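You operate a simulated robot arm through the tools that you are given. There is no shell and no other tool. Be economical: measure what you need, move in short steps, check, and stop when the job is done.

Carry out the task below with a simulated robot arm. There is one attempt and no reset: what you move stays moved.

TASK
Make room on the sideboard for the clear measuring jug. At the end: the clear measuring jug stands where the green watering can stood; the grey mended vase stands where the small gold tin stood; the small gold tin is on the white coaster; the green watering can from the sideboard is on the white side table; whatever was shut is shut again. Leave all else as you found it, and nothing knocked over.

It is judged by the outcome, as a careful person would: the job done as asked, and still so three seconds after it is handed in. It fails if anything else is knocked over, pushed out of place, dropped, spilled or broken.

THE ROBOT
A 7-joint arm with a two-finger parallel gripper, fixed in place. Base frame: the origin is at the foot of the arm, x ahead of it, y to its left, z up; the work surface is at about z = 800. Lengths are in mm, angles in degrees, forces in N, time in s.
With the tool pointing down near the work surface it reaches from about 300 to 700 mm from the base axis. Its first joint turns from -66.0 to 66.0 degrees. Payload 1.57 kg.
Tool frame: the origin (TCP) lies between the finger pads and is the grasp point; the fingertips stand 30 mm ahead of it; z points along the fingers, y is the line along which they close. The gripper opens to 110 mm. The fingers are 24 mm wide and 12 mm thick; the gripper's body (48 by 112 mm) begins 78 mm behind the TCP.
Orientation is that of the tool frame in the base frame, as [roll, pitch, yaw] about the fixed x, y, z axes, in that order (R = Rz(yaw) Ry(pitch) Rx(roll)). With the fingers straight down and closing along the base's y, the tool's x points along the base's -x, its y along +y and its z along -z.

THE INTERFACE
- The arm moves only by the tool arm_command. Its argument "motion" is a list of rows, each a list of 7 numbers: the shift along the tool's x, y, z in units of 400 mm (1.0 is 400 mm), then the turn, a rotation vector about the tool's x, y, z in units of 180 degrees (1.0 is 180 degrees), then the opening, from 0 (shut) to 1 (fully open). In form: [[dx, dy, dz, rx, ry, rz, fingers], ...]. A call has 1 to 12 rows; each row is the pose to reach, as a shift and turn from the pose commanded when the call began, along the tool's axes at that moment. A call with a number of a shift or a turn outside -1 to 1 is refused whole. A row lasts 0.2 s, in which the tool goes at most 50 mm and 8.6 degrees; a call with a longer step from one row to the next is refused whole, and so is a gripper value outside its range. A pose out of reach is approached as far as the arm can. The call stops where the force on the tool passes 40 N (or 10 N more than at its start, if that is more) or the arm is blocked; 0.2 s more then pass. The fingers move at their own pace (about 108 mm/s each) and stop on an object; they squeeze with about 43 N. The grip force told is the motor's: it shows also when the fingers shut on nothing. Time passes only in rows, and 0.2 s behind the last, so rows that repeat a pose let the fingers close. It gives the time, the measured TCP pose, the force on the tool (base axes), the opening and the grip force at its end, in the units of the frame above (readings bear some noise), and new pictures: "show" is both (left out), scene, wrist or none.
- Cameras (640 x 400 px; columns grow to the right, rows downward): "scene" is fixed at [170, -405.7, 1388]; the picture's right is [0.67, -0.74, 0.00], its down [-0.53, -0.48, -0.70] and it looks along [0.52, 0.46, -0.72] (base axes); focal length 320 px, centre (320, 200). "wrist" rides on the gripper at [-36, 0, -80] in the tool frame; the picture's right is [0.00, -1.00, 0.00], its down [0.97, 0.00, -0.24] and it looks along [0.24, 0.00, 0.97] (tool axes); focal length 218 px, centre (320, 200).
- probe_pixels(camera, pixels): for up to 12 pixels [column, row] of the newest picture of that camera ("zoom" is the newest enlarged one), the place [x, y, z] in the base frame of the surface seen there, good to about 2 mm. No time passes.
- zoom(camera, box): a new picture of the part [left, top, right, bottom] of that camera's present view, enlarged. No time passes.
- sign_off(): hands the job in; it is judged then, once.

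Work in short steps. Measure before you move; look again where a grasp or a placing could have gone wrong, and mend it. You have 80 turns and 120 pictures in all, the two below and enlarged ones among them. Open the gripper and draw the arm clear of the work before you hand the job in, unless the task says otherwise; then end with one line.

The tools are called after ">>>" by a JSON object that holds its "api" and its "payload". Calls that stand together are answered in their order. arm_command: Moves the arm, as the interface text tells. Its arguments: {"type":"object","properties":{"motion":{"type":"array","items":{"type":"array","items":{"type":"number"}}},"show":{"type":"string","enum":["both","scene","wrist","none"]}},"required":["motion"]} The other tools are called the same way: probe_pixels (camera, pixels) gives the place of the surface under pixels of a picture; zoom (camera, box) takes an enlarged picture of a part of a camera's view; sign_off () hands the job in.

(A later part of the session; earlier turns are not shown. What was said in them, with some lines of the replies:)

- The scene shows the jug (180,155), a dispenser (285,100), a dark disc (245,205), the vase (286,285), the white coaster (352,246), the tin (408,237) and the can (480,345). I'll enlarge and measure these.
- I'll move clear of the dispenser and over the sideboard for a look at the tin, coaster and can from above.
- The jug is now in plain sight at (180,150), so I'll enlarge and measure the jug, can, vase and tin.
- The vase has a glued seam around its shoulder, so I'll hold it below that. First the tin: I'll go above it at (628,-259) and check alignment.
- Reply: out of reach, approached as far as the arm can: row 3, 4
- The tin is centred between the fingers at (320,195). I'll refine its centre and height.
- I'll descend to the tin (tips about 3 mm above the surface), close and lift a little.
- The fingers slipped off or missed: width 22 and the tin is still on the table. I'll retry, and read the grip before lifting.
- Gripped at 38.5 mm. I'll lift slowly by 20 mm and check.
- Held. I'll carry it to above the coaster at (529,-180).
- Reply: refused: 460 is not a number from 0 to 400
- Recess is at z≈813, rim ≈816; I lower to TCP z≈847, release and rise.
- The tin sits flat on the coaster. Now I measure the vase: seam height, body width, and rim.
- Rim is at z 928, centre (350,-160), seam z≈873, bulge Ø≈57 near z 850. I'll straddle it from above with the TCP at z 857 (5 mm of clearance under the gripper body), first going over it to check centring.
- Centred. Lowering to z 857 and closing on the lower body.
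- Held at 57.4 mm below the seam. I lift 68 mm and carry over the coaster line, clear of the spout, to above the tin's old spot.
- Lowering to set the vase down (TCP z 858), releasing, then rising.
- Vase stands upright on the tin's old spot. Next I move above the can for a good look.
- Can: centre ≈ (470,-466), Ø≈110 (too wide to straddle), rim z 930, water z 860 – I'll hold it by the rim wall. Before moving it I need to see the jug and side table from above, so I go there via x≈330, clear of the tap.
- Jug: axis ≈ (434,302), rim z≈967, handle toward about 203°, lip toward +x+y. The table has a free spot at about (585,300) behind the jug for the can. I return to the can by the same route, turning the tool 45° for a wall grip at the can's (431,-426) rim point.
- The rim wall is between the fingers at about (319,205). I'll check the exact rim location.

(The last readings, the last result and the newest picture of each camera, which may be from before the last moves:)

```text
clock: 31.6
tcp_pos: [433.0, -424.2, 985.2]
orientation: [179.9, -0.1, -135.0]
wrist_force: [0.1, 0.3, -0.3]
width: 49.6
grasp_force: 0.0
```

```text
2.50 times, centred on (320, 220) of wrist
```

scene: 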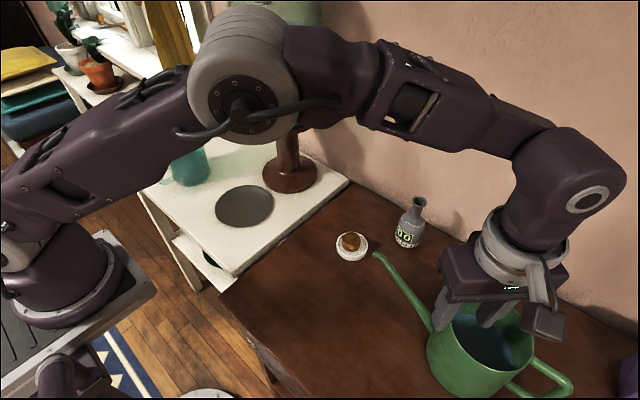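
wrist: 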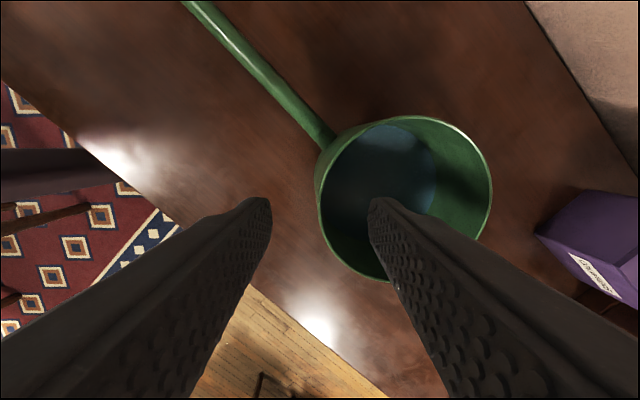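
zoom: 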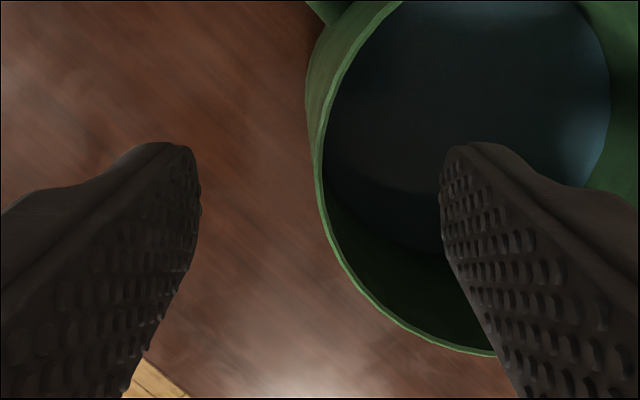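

Wall at ≈(432,-426), matching the TCP. I lower to z 905 and close.

>>> {"api": "arm_command", "payload": {"motion": [[0, 0, 0.1, 0, 0, 0, 0.45], [0, 0, 0.18, 0, 0, 0, 0.45], [0, 0, 0.205, 0, 0, 0, 0.45], [0, 0, 0.205, 0, 0, 0, 0.25], [0, 0, 0.205, 0, 0, 0, 0.12], [0, 0, 0.205, 0, 0, 0, 0], [0, 0, 0.205, 0, 0, 0, 0], [0, 0, 0.205, 0, 0, 0, 0]]}}

```text
clock: 33.4
tcp_pos: [433.8, -424.3, 904.3]
orientation: [-179.9, 0.0, -135.0]
wrist_force: [0.1, 1.0, -1.4]
width: 3.5
grasp_force: 24.5
```

scene: 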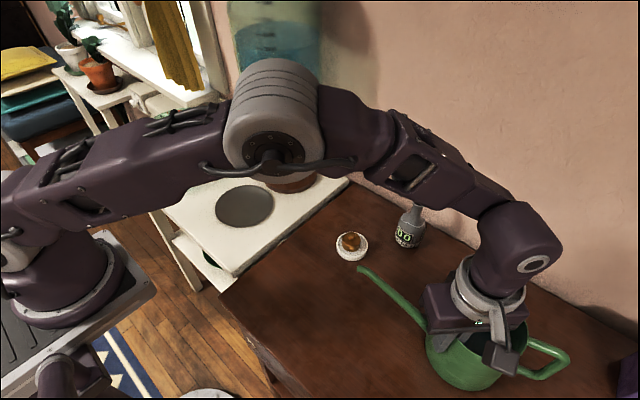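
wrist: 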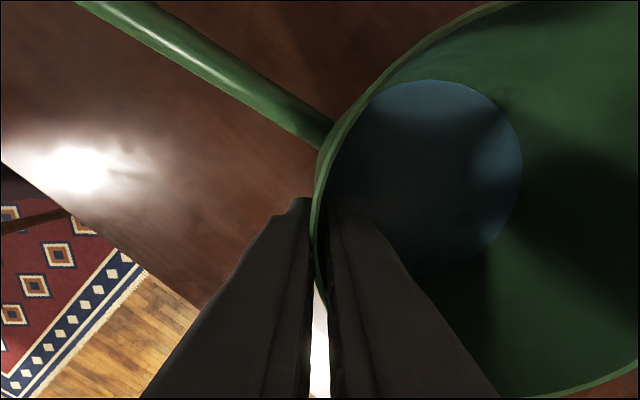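

Gripped something 3.5 mm thick, but the can seems to have shifted a bit (spout tip now at (360,268)). I look closer.

>>> {"api": "zoom", "payload": {"camera": "scene", "box": [340, 240, 600, 400]}}

>>> {"api": "probe_pixels", "payload": {"camera": "scene", "pixels": [[361, 269], [530, 325], [527, 345], [565, 355], [445, 375], [465, 388], [400, 300]]}}

```text
2.46 times, centred on (470, 320) of scene
```

zoom: 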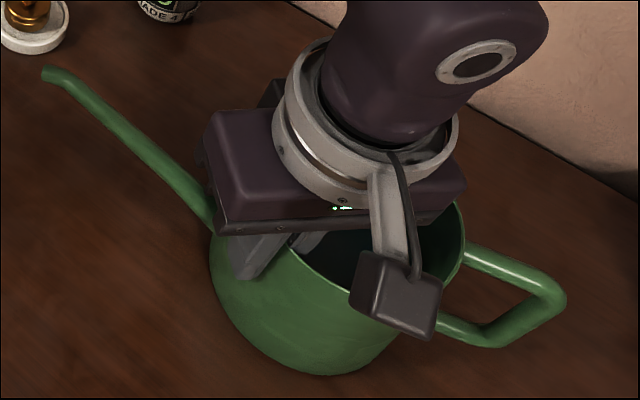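

```text
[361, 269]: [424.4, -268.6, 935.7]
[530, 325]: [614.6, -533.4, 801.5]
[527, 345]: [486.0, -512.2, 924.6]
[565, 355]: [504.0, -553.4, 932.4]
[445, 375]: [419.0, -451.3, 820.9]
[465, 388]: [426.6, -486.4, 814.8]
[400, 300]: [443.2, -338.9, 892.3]
```

The can only turned ~12° about the vertical as the pads seated; it's upright. Lift slowly 30 mm and check tilt.

>>> {"api": "arm_command", "payload": {"motion": [[0, 0, -0.02, 0, 0, 0, 0], [0, 0, -0.04, 0, 0, 0, 0], [0, 0, -0.06, 0, 0, 0, 0], [0, 0, -0.075, 0, 0, 0, 0], [0, 0, -0.075, 0, 0, 0, 0]]}}

>>> {"api": "zoom", "payload": {"camera": "scene", "box": [340, 240, 600, 400]}}

```text
clock: 34.6
tcp_pos: [430.9, -428.2, 934.7]
orientation: [180.0, 0.0, -135.0]
wrist_force: [-0.3, 0.4, -8.6]
width: 3.9
grasp_force: 24.8
```

scene: 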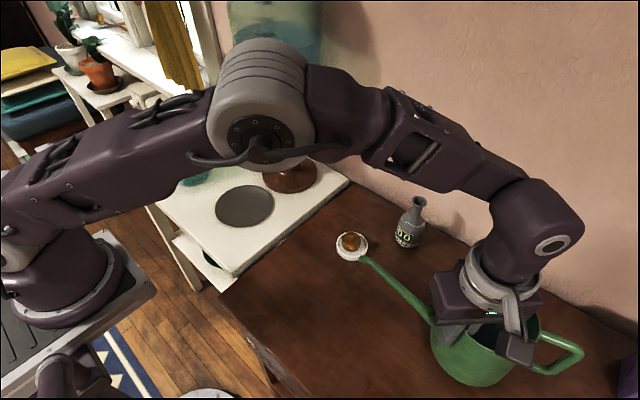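
wrist: 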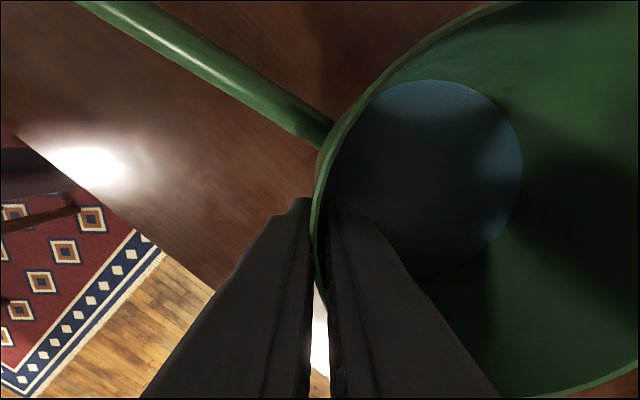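

```text
2.46 times, centred on (470, 320) of scene
```

zoom: 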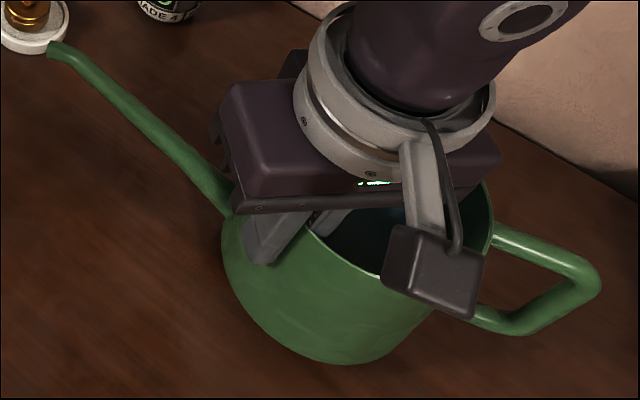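

Held steady, 8.6 N, no tilt. I carry it up and along x≈320 toward the side table (can bottom above z 1000).

>>> {"api": "arm_command", "payload": {"motion": [[-0.0085, 0.0457, -0.0708, 0, 0, 0, 0], [-0.017, 0.0913, -0.1417, 0, 0, 0, 0], [-0.0256, 0.137, -0.2125, 0, 0, 0, 0], [-0.0468, 0.2077, -0.2565, 0, 0, 0, 0], [-0.068, 0.2784, -0.3005, 0, 0, 0, 0], [-0.0892, 0.3491, -0.3445, 0, 0, 0, 0], [-0.1105, 0.4198, -0.3885, 0, 0, 0, 0], [-0.1317, 0.4905, -0.4325, 0, 0, 0, 0], [-0.1927, 0.5621, -0.4325, 0, 0, 0, 0], [-0.2537, 0.6337, -0.4325, 0, 0, 0, 0], [-0.3147, 0.7053, -0.4325, 0, 0, 0, 0], [-0.3757, 0.777, -0.4325, 0, 0, 0, 0]]}}

```text
clock: 37.2
tcp_pos: [315.7, -97.9, 1105.5]
orientation: [-180.0, -0.1, -135.0]
wrist_force: [-0.2, 0.6, -9.0]
width: 3.9
grasp_force: 24.2
```

scene: 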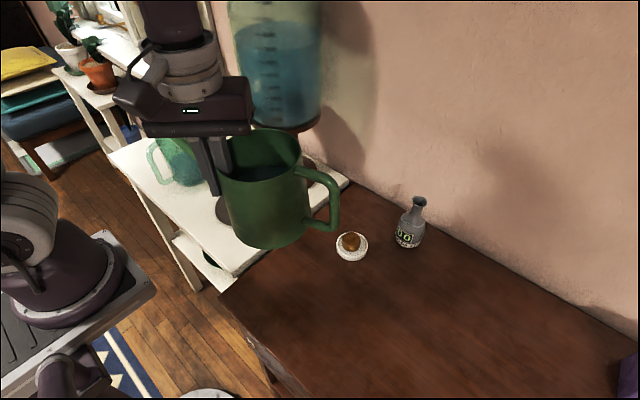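
wrist: 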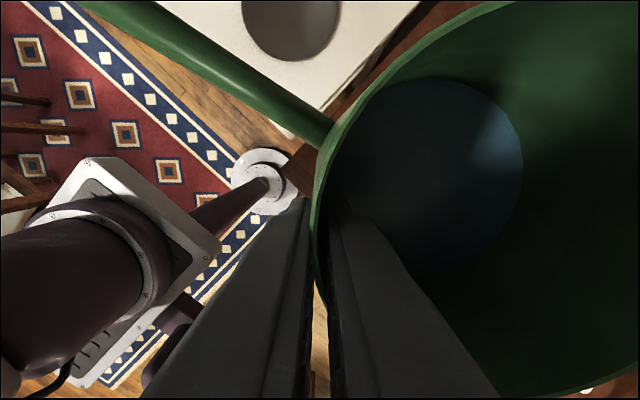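

>>> {"api": "arm_command", "payload": {"motion": [[-0.061, 0.0628, 0, 0, 0, 0, 0], [-0.122, 0.1255, 0, 0, 0, 0, 0], [-0.183, 0.188, 0, 0, 0, 0, 0], [-0.244, 0.251, 0, 0, 0, 0, 0], [-0.3015, 0.3085, 0, 0, 0, 0, 0], [-0.359, 0.366, 0, 0, 0, 0, 0], [-0.4164, 0.4235, 0, 0, 0, 0, 0], [-0.4738, 0.4809, 0, 0, 0, 0, 0], [-0.553, 0.5434, 0, 0, 0, 0, 0], [-0.632, 0.606, 0, 0, 0, 0, 0], [-0.7107, 0.6683, 0, 0, 0, 0, 0]]}}

```text
clock: 39.6
tcp_pos: [331.6, 290.8, 1110.5]
orientation: [-180.0, 0.0, -135.1]
wrist_force: [0.4, 0.4, -8.8]
width: 3.7
grasp_force: 24.8
```

scene: 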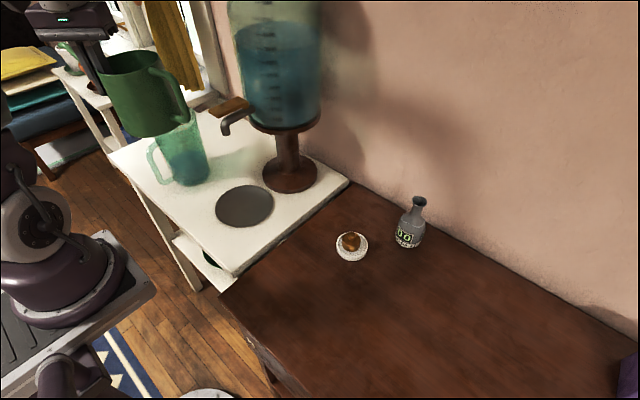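
wrist: 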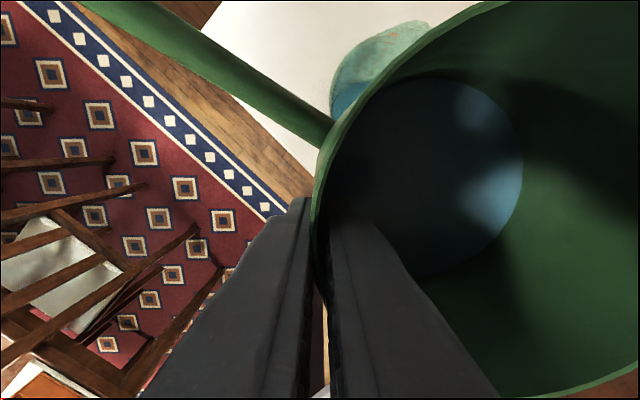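

Can bottom is ~35 mm above the jug rim level. I move over the jug to TCP (510,340).

>>> {"api": "arm_command", "payload": {"motion": [[-0.07, -0.0118, -0.01, 0, 0, 0, 0], [-0.141, -0.0236, -0.01, 0, 0, 0, 0], [-0.2122, -0.0354, -0.01, 0, 0, 0, 0], [-0.271, -0.0943, -0.01, 0, 0, 0, 0], [-0.33, -0.153, -0.01, 0, 0, 0, 0], [-0.389, -0.2122, -0.005, 0, 0, 0, 0], [-0.4065, -0.2298, 0, 0, 0, 0, 0], [-0.4065, -0.2298, 0, 0, 0, 0, 0]]}}

```text
clock: 41.4
tcp_pos: [511.0, 340.5, 1105.5]
orientation: [-180.0, -0.1, -134.9]
wrist_force: [0.5, 0.3, -9.4]
width: 3.9
grasp_force: 24.6
```

scene: 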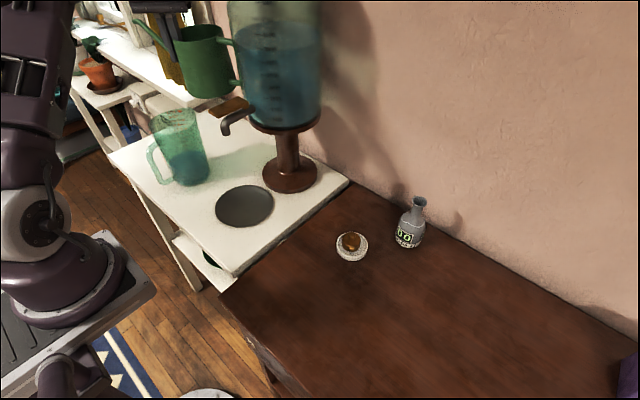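
wrist: 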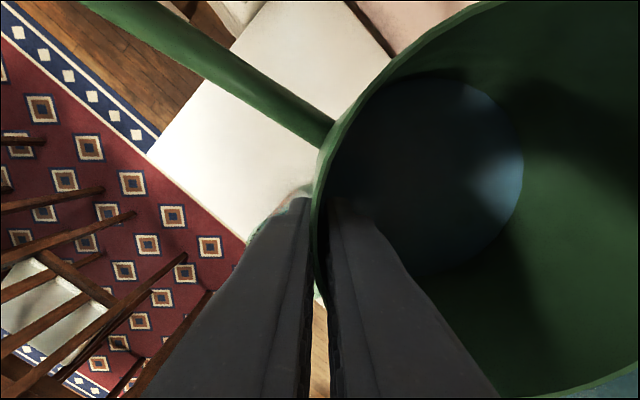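

Clear of the jug now; I move out to TCP (550,345) and descend to just above the table.

>>> {"api": "arm_command", "payload": {"motion": [[-0.04, -0.031, 0.03, 0, 0, 0, 0], [-0.0796, -0.0619, 0.08, 0, 0, 0, 0], [-0.0796, -0.0619, 0.17, 0, 0, 0, 0], [-0.0796, -0.0619, 0.26, 0, 0, 0, 0], [-0.0796, -0.0619, 0.35, 0, 0, 0, 0], [-0.0796, -0.0619, 0.42, 0, 0, 0, 0], [-0.0796, -0.0619, 0.46, 0, 0, 0, 0], [-0.0796, -0.0619, 0.47, 0, 0, 0, 0]]}}

>>> {"api": "zoom", "payload": {"camera": "scene", "box": [130, 50, 290, 200]}}

```text
clock: 43.2
tcp_pos: [550.1, 346.2, 920.0]
orientation: [-180.0, 0.0, -134.9]
wrist_force: [-0.1, -0.2, -9.2]
width: 3.8
grasp_force: 24.1
out of reach, approached as far as the arm can: row 2
```

scene: 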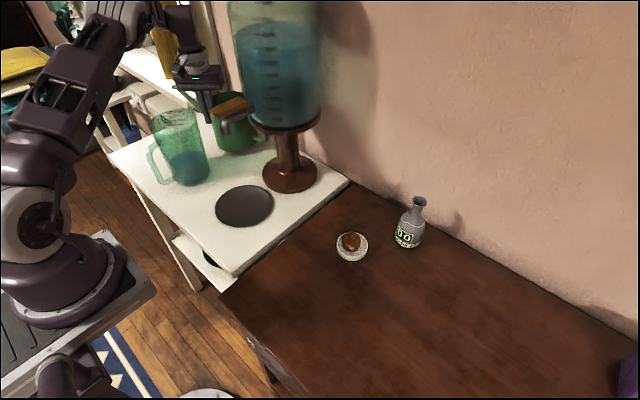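
wrist: 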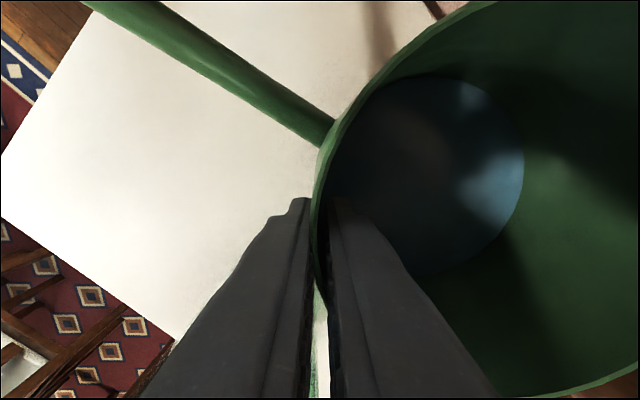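

```text
2.67 times, centred on (210, 125) of scene
```

zoom: 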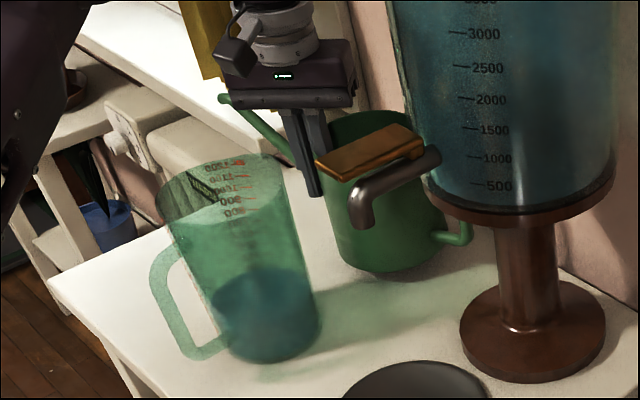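

About 14 mm above the table, clear of the jug. Lowering gently to touch.

>>> {"api": "arm_command", "payload": {"motion": [[0, 0, 0.012, 0, 0, 0, 0], [0, 0, 0.024, 0, 0, 0, 0], [0, 0, 0.032, 0, 0, 0, 0], [0, 0, 0.036, 0, 0, 0, 0], [0, 0, 0.038, 0, 0, 0, 0]], "show": "none"}}

```text
clock: 44.4
tcp_pos: [550.8, 345.7, 903.9]
orientation: [180.0, 0.0, -135.0]
wrist_force: [0.2, -0.4, -9.1]
width: 3.8
grasp_force: 24.7
```

Weight is still fully carried; I continue down in 1–2 mm steps.

>>> {"api": "arm_command", "payload": {"motion": [[0, 0, 0.003, 0, 0, 0, 0], [0, 0, 0.006, 0, 0, 0, 0], [0, 0, 0.009, 0, 0, 0, 0], [0, 0, 0.009, 0, 0, 0, 0]]}}

>>> {"api": "zoom", "payload": {"camera": "scene", "box": [170, 70, 270, 160]}}

```text
clock: 45.4
tcp_pos: [550.2, 346.9, 902.0]
orientation: [-179.9, 0.2, -134.9]
wrist_force: [0.0, -0.5, 18.8]
width: 4.0
grasp_force: 25.1
```

scene: 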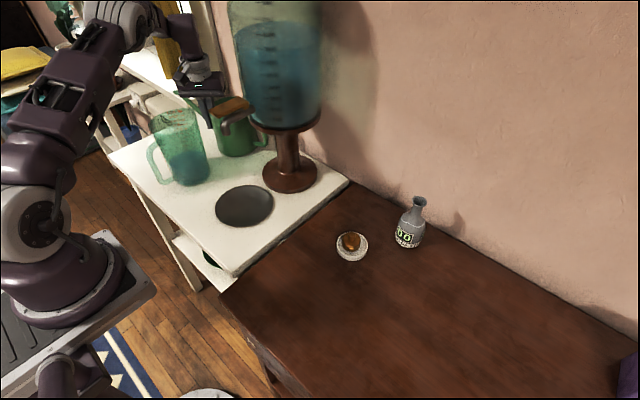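
wrist: 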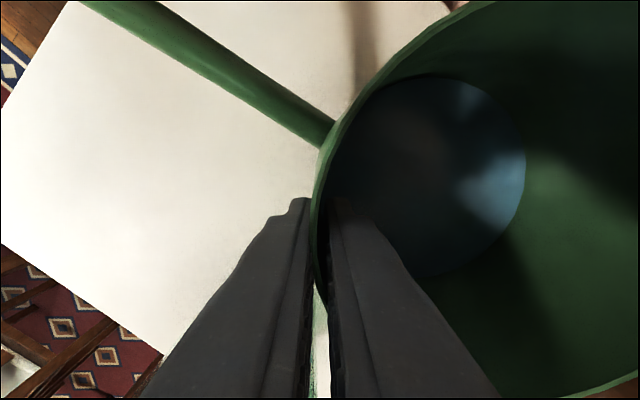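

```text
4.44 times, centred on (220, 115) of scene
```

zoom: 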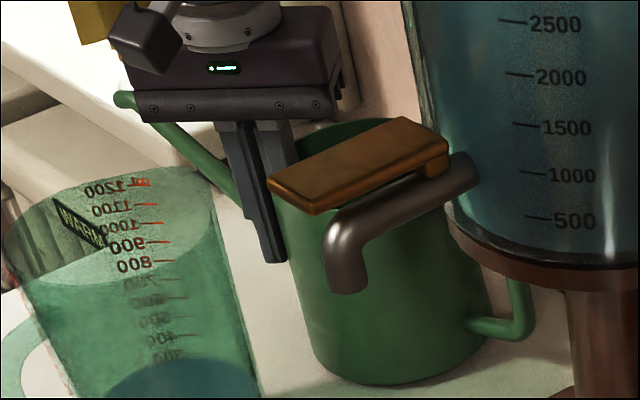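

In contact. I ease up 1 mm, open, rise straight out, and draw back over the jug high up.

>>> {"api": "arm_command", "payload": {"motion": [[0, 0, -0.004, 0, 0, 0, 0], [0, 0, -0.004, 0, 0, 0, 0.2], [0, 0, -0.004, 0, 0, 0, 0.4], [0, 0, -0.004, 0, 0, 0, 0.4], [0, 0, -0.08, 0, 0, 0, 0.4], [0, 0, -0.18, 0, 0, 0, 0.4], [0, 0, -0.27, 0, 0, 0, 0.4], [0, 0, -0.345, 0, 0, 0, 0.4], [0.07, 0.07, -0.4, 0, 0, 0, 0.4], [0.14, 0.14, -0.45, 0, 0, 0, 0.4], [0.21, 0.21, -0.5, 0, 0, 0, 0.4], [0.28, 0.28, -0.5, 0, 0, 0, 0.4]]}}

>>> {"api": "zoom", "payload": {"camera": "scene", "box": [130, 50, 290, 200]}}

```text
clock: 48.0
tcp_pos: [392.1, 340.7, 1097.8]
orientation: [179.9, 0.0, -135.0]
wrist_force: [-0.3, -0.3, 0.3]
width: 43.9
grasp_force: 0.0
```

scene: 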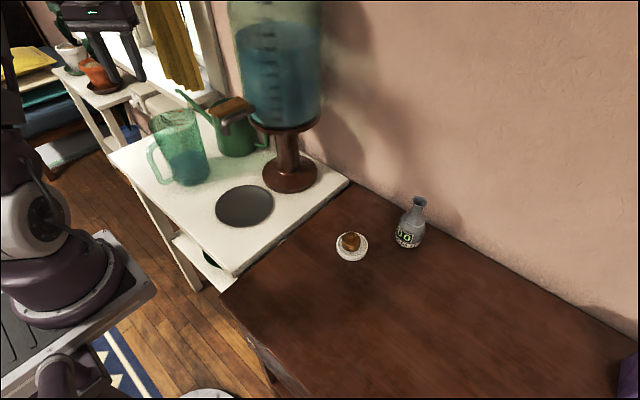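
wrist: 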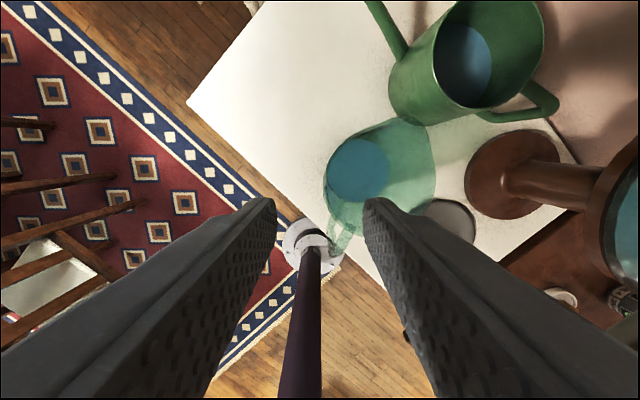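

```text
2.67 times, centred on (210, 125) of scene
```

zoom: 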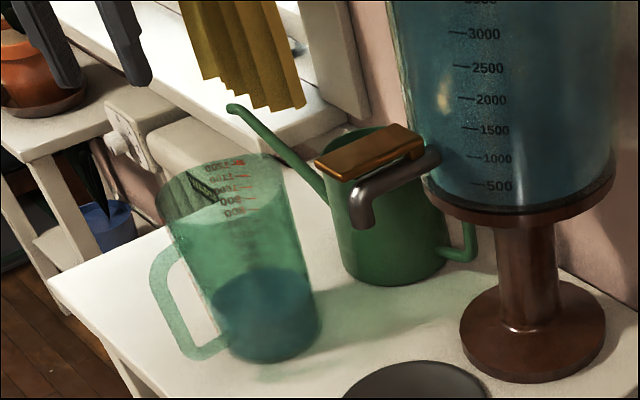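

The can stands upright on the side table, clear of everything. For the jug, I'll use the same wall grip; probe its rim on the side facing me.

>>> {"api": "zoom", "payload": {"camera": "wrist", "box": [300, 100, 460, 260]}}

>>> {"api": "probe_pixels", "payload": {"camera": "zoom", "pixels": [[100, 300], [104, 350], [108, 380], [160, 215], [300, 90], [350, 75], [140, 395], [200, 396], [480, 130], [540, 300], [250, 130], [110, 290]]}}

```text
2.50 times, centred on (380, 180) of wrist
```

zoom: 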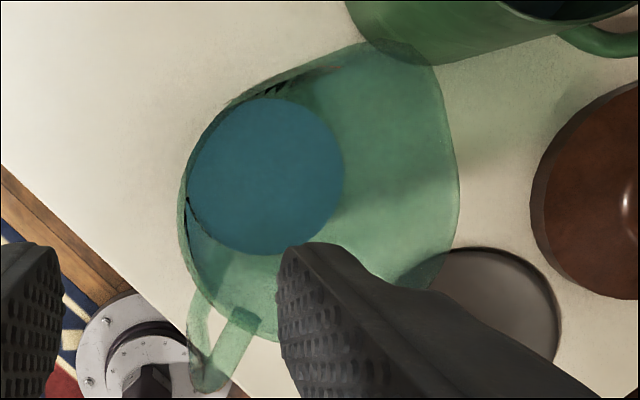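

```text
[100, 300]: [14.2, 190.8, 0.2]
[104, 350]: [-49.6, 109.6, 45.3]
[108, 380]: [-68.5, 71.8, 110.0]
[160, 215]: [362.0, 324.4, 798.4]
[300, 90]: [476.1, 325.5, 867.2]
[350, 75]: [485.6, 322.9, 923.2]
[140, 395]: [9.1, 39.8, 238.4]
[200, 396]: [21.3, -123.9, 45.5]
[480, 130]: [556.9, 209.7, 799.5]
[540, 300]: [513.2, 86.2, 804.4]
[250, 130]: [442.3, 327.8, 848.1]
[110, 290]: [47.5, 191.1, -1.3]
```

Rim circle works out at centre ≈ (436,303), r≈54 with walls flaring ~4°. I align over wall point (399,340) with a 4° tilt to match the wall and stop just above the rim.

>>> {"api": "arm_command", "payload": {"motion": [[-0.003, -0.01, 0.05, 0.022, 0, 0, 0.4], [-0.007, -0.0177, 0.12, 0.022, 0, 0, 0.4], [-0.007, -0.0177, 0.2, 0.022, 0, 0, 0.4], [-0.007, -0.0177, 0.235, 0.022, 0, 0, 0.4], [-0.007, -0.0177, 0.235, 0.022, 0, 0, 0.4]]}}

>>> {"api": "zoom", "payload": {"camera": "wrist", "box": [220, 120, 420, 280]}}

>>> {"api": "zoom", "payload": {"camera": "scene", "box": [120, 50, 240, 200]}}

```text
clock: 49.2
tcp_pos: [399.9, 341.7, 1007.6]
orientation: [-176.0, 0.0, -135.0]
wrist_force: [0.9, -0.7, -0.2]
width: 44.0
grasp_force: 0.1
```

scene: 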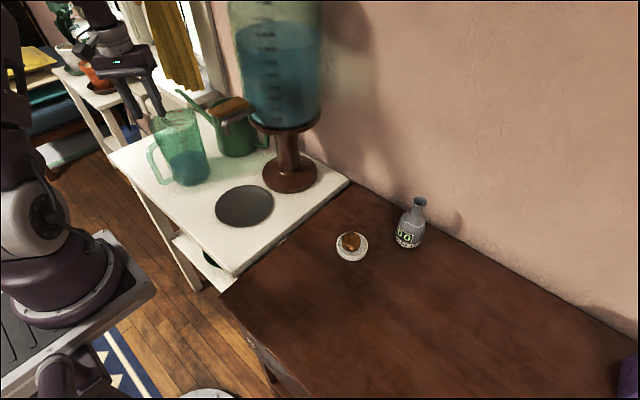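
wrist: 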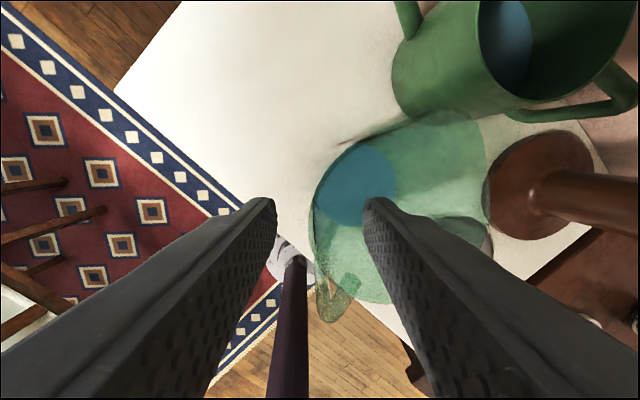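

```text
2.50 times, centred on (320, 200) of wrist
```

zoom: 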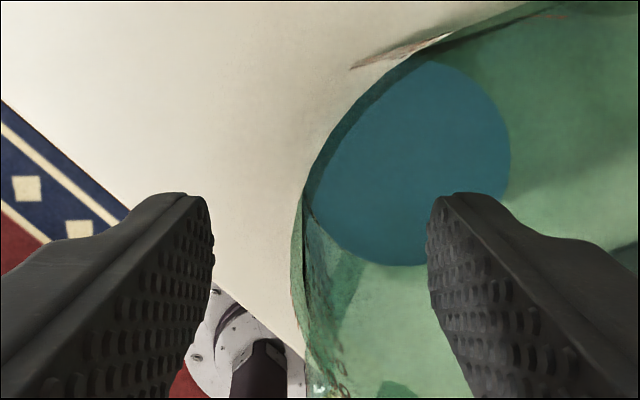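

```text
2.67 times, centred on (180, 125) of scene
```

zoom: 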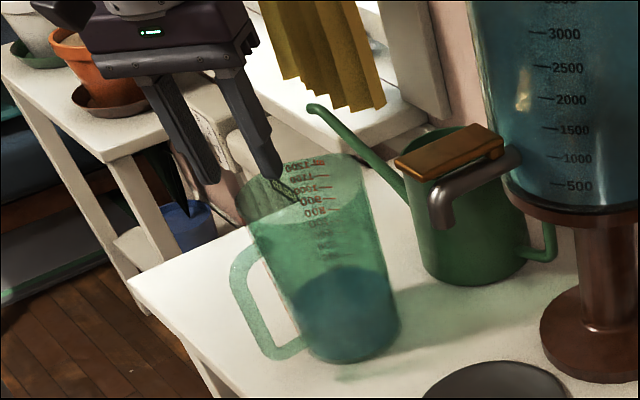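

The rim's outermost point lies ~6 mm outward of the tool's centre plane (zoom (293,260)); I shift by that and lower 63 mm along the wall, then close.

>>> {"api": "arm_command", "payload": {"motion": [[0.0125, 0.012, 0.0, 0, 0, 0, 0.4], [0.0125, 0.012, 0.06, 0, 0, 0, 0.4], [0.0125, 0.012, 0.12, 0, 0, 0, 0.4], [0.0125, 0.012, 0.159, 0, 0, 0, 0.4], [0.0125, 0.012, 0.159, 0, 0, 0, 0.4]]}}

>>> {"api": "zoom", "payload": {"camera": "wrist", "box": [220, 120, 420, 280]}}

```text
clock: 50.4
tcp_pos: [395.2, 338.1, 942.7]
orientation: [-176.1, 0.0, -135.0]
wrist_force: [1.2, 0.5, 0.7]
width: 43.9
grasp_force: 0.1
```

scene: 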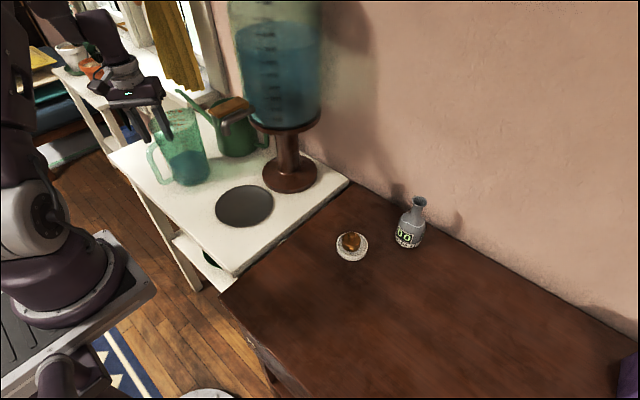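
wrist: 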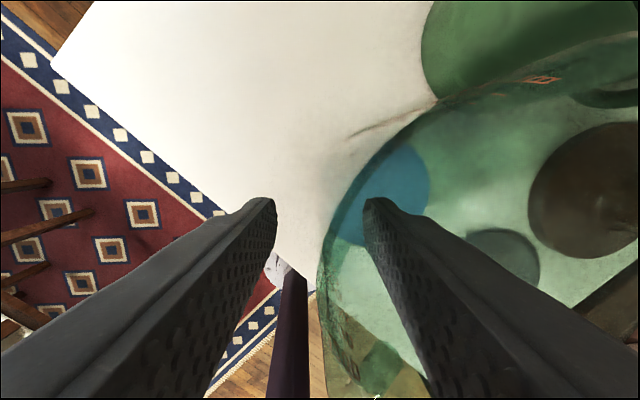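

```text
2.50 times, centred on (320, 200) of wrist
```

zoom: 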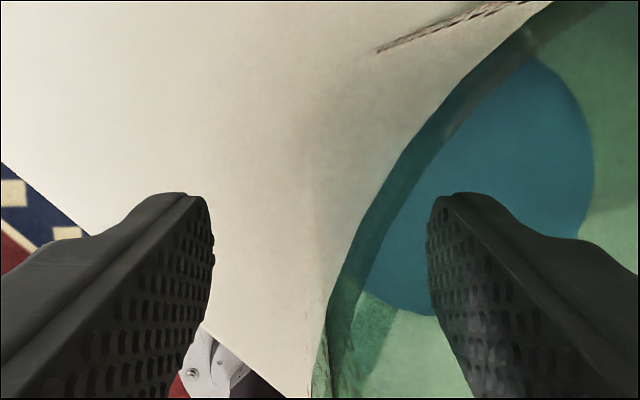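

The wall passes through the gap centre; I nudge 5 mm along tool x to meet it squarely and close.

>>> {"api": "arm_command", "payload": {"motion": [[0.014, 0.001, 0, 0, 0, 0, 0.4], [0.014, 0.001, 0, 0, 0, 0, 0.25], [0.014, 0.001, 0, 0, 0, 0, 0.14], [0.014, 0.001, 0, 0, 0, 0, 0.06], [0.014, 0.001, 0, 0, 0, 0, 0], [0.014, 0.001, 0, 0, 0, 0, 0], [0.014, 0.001, 0, 0, 0, 0, 0]]}}

>>> {"api": "zoom", "payload": {"camera": "scene", "box": [120, 50, 280, 200]}}

```text
clock: 52.0
tcp_pos: [391.3, 334.5, 943.6]
orientation: [-176.1, 0.0, -135.0]
wrist_force: [-1.3, 1.4, -0.2]
width: 3.4
grasp_force: 24.3
```

scene: 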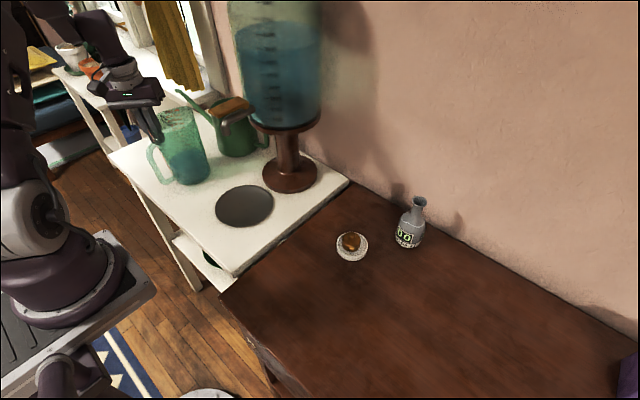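
wrist: 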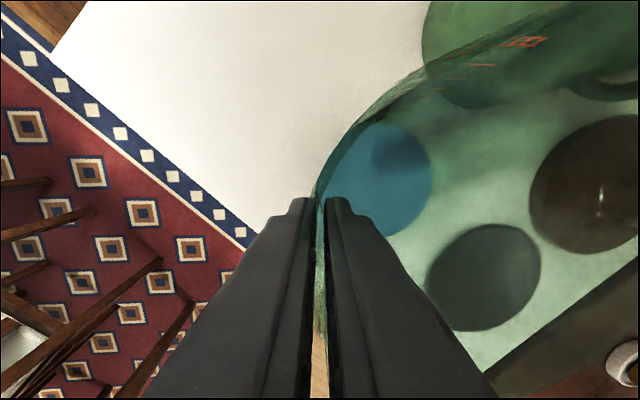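

```text
2.67 times, centred on (200, 125) of scene
```

zoom: 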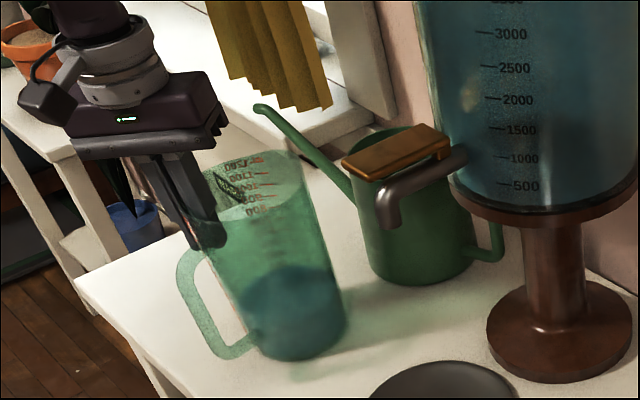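

Gripped (3.4 mm wall), jug upright. Lift 30 mm straight up and check.

>>> {"api": "arm_command", "payload": {"motion": [[0, -0.0014, -0.02, 0, 0, 0, 0], [0, -0.0028, -0.04, 0, 0, 0, 0], [0, -0.0042, -0.06, 0, 0, 0, 0], [0, -0.0053, -0.075, 0, 0, 0, 0], [0, -0.0053, -0.075, 0, 0, 0, 0]]}}

>>> {"api": "zoom", "payload": {"camera": "scene", "box": [120, 50, 280, 200]}}

```text
clock: 53.2
tcp_pos: [391.0, 333.6, 973.7]
orientation: [-175.9, 0.1, -135.0]
wrist_force: [-0.3, -0.2, -6.9]
width: 3.8
grasp_force: 24.5
```

scene: 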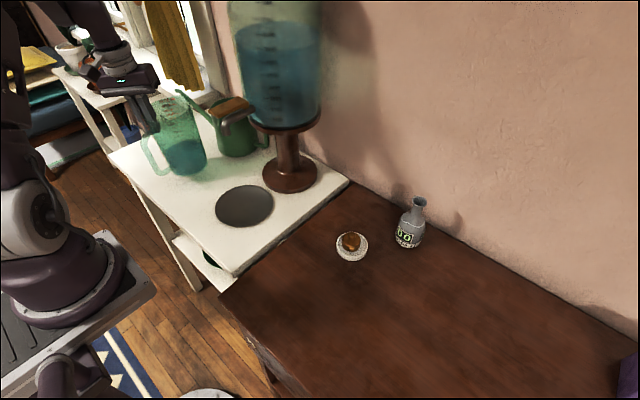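
wrist: 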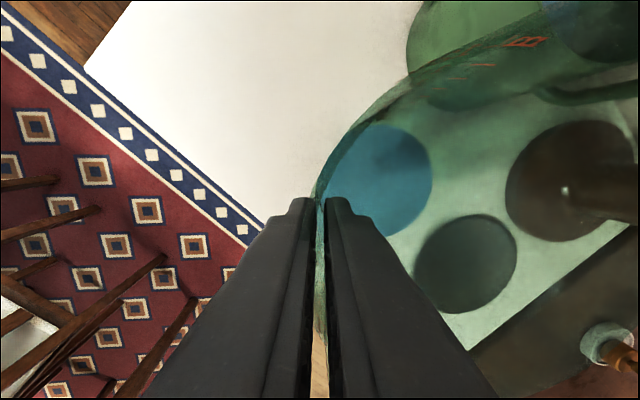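

```text
2.67 times, centred on (200, 125) of scene
```

zoom: 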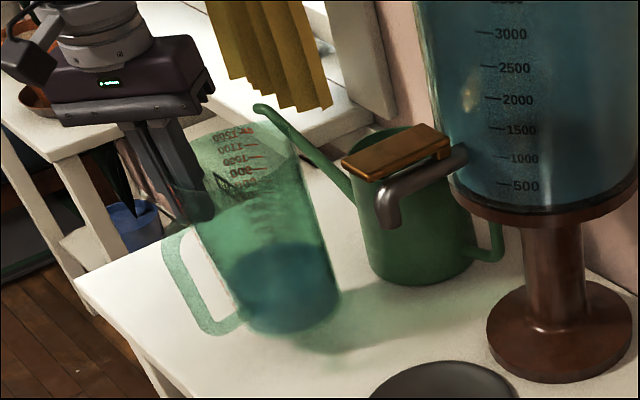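

Held steady, 6.9 N. I draw back to x≈320 and carry it past the tap side to y≈-100 at bottom z≈857.

>>> {"api": "arm_command", "payload": {"motion": [[0.0985, 0.0165, -0.035, 0, 0, 0, 0], [0.197, 0.033, -0.07, 0, 0, 0, 0], [0.2666, -0.0316, -0.0655, 0, 0, 0, 0], [0.3362, -0.0962, -0.061, 0, 0, 0, 0], [0.4058, -0.1608, -0.0565, 0, 0, 0, 0], [0.4754, -0.2254, -0.052, 0, 0, 0, 0], [0.545, -0.29, -0.0475, 0, 0, 0, 0], [0.6144, -0.3619, -0.0424, 0, 0, 0, 0], [0.6838, -0.4338, -0.0373, 0, 0, 0, 0], [0.7532, -0.5057, -0.0322, 0, 0, 0, 0], [0.8226, -0.5776, -0.0271, 0, 0, 0, 0], [0.892, -0.6495, -0.022, 0, 0, 0, 0]]}}

```text
clock: 55.8
tcp_pos: [320.1, -100.1, 1000.0]
orientation: [-176.1, 0.0, -134.9]
wrist_force: [0.5, -0.1, -8.1]
width: 3.6
grasp_force: 24.4
```

scene: 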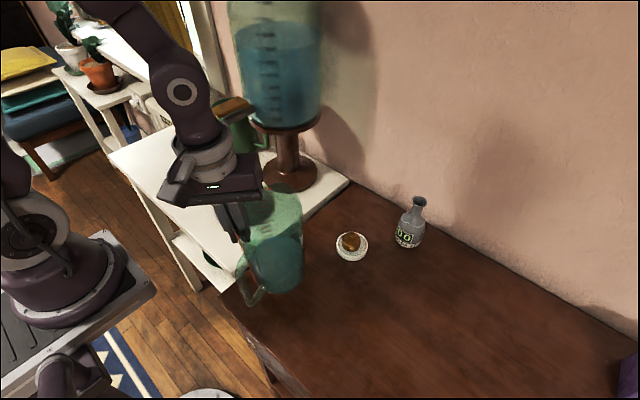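
wrist: 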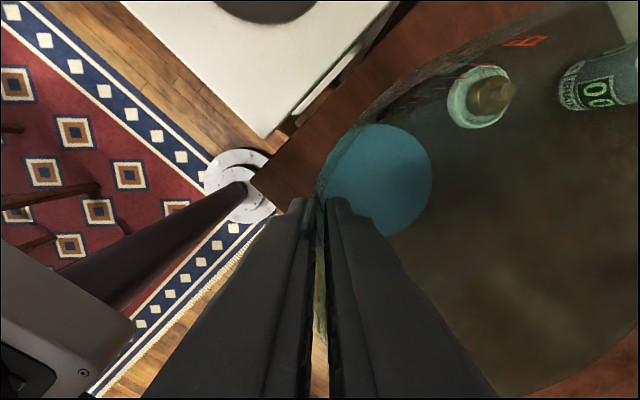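

>>> {"api": "arm_command", "payload": {"motion": [[0.0561, -0.0763, 0.0054, 0, 0, 0, 0], [0.1122, -0.1525, 0.0107, 0, 0, 0, 0], [0.1683, -0.2288, 0.0161, 0, 0, 0, 0], [0.2245, -0.305, 0.0214, 0, 0, 0, 0], [0.2565, -0.3987, 0.028, 0, 0, 0, 0], [0.2885, -0.4924, 0.0346, 0, 0, 0, 0], [0.3205, -0.5861, 0.0412, 0, 0, 0, 0], [0.3525, -0.6798, 0.0478, 0, 0, 0, 0], [0.3844, -0.7735, 0.0543, 0, 0, 0, 0], [0.3844, -0.7695, 0.11, 0, 0, 0, 0], [0.3844, -0.7656, 0.1665, 0, 0, 0, 0], [0.3844, -0.7656, 0.1665, 0, 0, 0, 0]]}}

>>> {"api": "zoom", "payload": {"camera": "scene", "box": [340, 220, 600, 400]}}

```text
clock: 58.4
tcp_pos: [432.2, -428.7, 954.4]
orientation: [-176.1, 0.1, -135.1]
wrist_force: [0.4, -0.6, -7.2]
width: 3.7
grasp_force: 24.9
```

scene: 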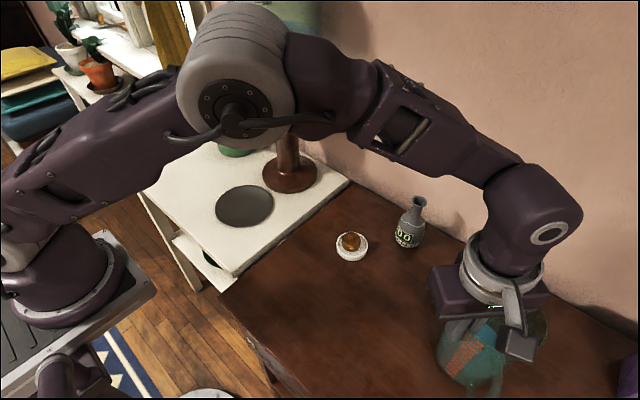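
wrist: 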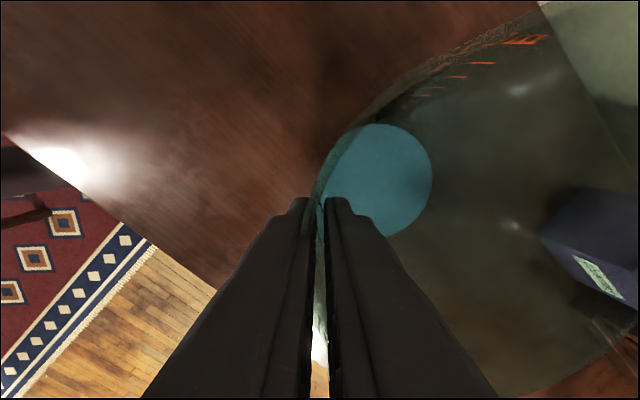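

```text
2.22 times, centred on (470, 310) of scene
```

zoom: 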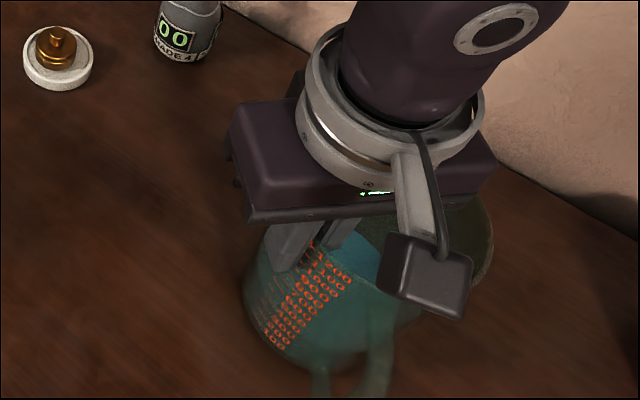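

Above the spot with the bottom ~11 mm up. Lower gently until contact.

>>> {"api": "arm_command", "payload": {"motion": [[0, 0.0007, 0.01, 0, 0, 0, 0], [0, 0.0014, 0.02, 0, 0, 0, 0], [0, 0.0017, 0.025, 0, 0, 0, 0], [0, 0.002, 0.028, 0, 0, 0, 0], [0, 0.002, 0.029, 0, 0, 0, 0]], "show": "none"}}

```text
clock: 59.6
tcp_pos: [432.4, -430.2, 944.3]
orientation: [-175.9, 0.1, -135.0]
wrist_force: [-0.4, 0.2, 5.0]
width: 3.6
grasp_force: 24.5
```

Touched down (+5 N). Open, then rise along the wall direction.

>>> {"api": "arm_command", "payload": {"motion": [[0, 0, -0.001, 0, 0, 0, 0], [0, 0, -0.001, 0, 0, 0, 0.15], [0, 0, -0.001, 0, 0, 0, 0.4], [0, 0, -0.001, 0, 0, 0, 0.4], [0, 0, -0.06, 0, 0, 0, 0.4], [0, 0, -0.15, 0, 0, 0, 0.4], [0, 0, -0.25, 0, 0, 0, 0.4], [0.06, 0.06, -0.3, 0, 0, 0, 0.4], [0.14, 0.14, -0.32, 0, 0, 0, 0.4], [0.2, 0.2, -0.32, 0, 0, 0, 0.4], [0.2, 0.2, -0.32, 0, 0, 0, 0.4]]}}

>>> {"api": "zoom", "payload": {"camera": "scene", "box": [340, 220, 600, 400]}}

```text
clock: 62.0
tcp_pos: [313.2, -422.4, 1069.0]
orientation: [-176.0, 0.0, -135.0]
wrist_force: [0.4, 1.0, -0.5]
width: 43.7
grasp_force: 0.1
```

scene: 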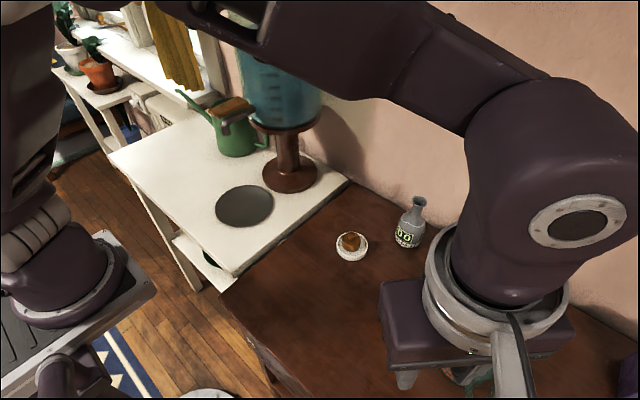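
wrist: 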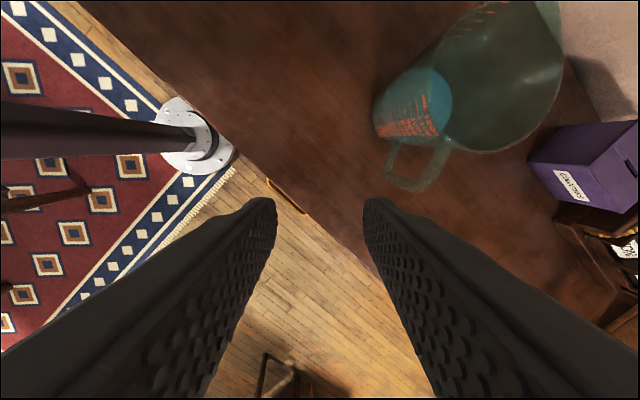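

```text
2.22 times, centred on (470, 310) of scene
```

zoom: 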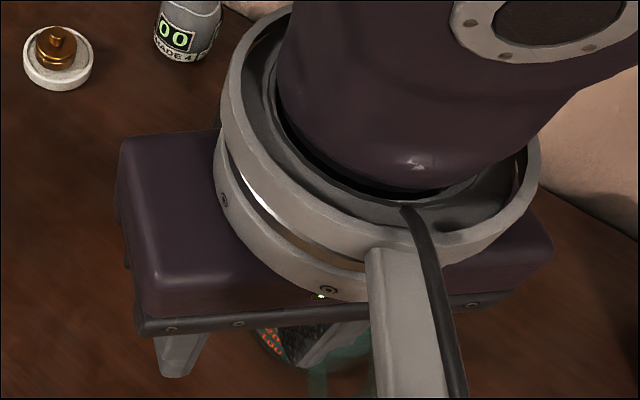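

The jug stands upright. I draw the arm away toward its starting place and take a last look.

>>> {"api": "arm_command", "payload": {"motion": [[-0.07, 0.06, -0.012, 0, 0, 0, 0.4], [-0.14, 0.12, -0.024, 0, 0, 0, 0.4], [-0.21, 0.18, -0.036, 0, 0, 0, 0.4], [-0.28, 0.24, -0.048, 0, 0, 0, 0.4], [-0.35, 0.3, -0.06, 0, 0, 0, 0.6], [-0.42, 0.36, -0.072, 0, 0, 0, 0.8], [-0.49, 0.42, -0.084, 0, 0, 0, 1], [-0.56, 0.48, -0.096, 0, 0, 0, 1], [-0.63, 0.54, -0.108, 0, 0, 0, 1], [-0.7, 0.6, -0.117, 0, 0, 0, 1], [-0.7, 0.6, -0.117, 0, 0, 0, 1]]}}

>>> {"api": "zoom", "payload": {"camera": "scene", "box": [300, 180, 640, 400]}}

>>> {"api": "probe_pixels", "payload": {"camera": "scene", "pixels": [[407, 243], [418, 200], [352, 240], [350, 257]]}}

```text
clock: 64.4
tcp_pos: [342.0, -54.4, 1092.7]
orientation: [-176.0, 0.0, -135.0]
wrist_force: [0.1, -0.6, 0.3]
width: 109.9
grasp_force: 0.1
```

scene: 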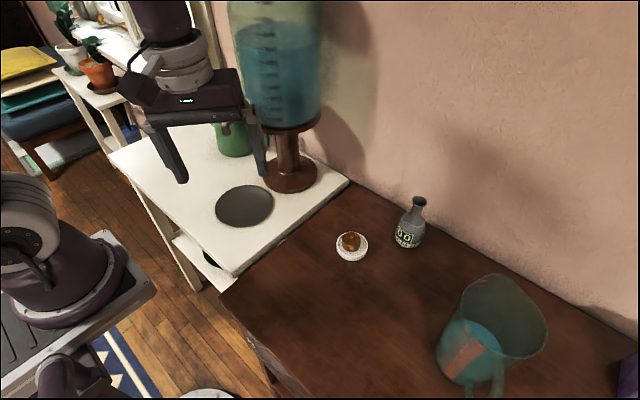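
wrist: 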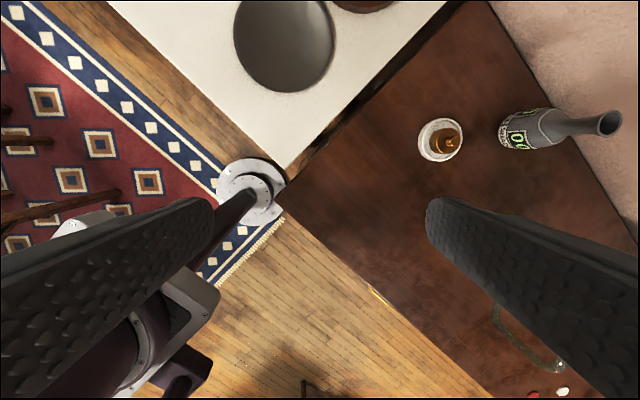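

```text
1.82 times, centred on (470, 290) of scene
```

zoom: 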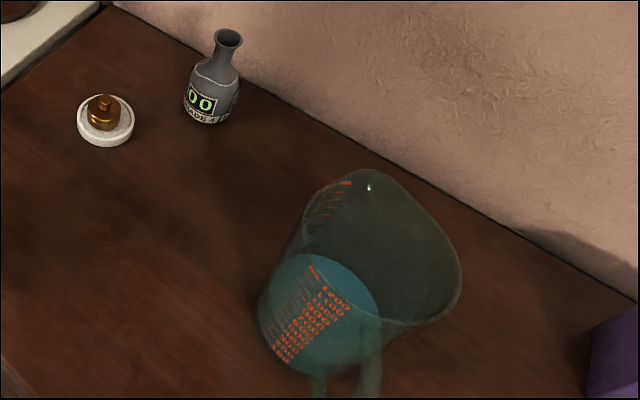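

```text
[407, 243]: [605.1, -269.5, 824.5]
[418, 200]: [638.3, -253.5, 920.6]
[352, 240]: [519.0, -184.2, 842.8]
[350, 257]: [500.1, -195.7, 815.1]
```

All four items are where they should be and upright, nothing else has moved, and the arm is clear with the gripper open. I'm handing the job in.

>>> {"api": "sign_off", "payload": {}}

```text
The job is handed in.
```

The jug stands where the watering can stood, the vase stands where the tin stood, the tin is on the white coaster, and the watering can is on the white side table. I opened nothing, so nothing needed shutting, and the last pictures show nothing spilled or knocked over.
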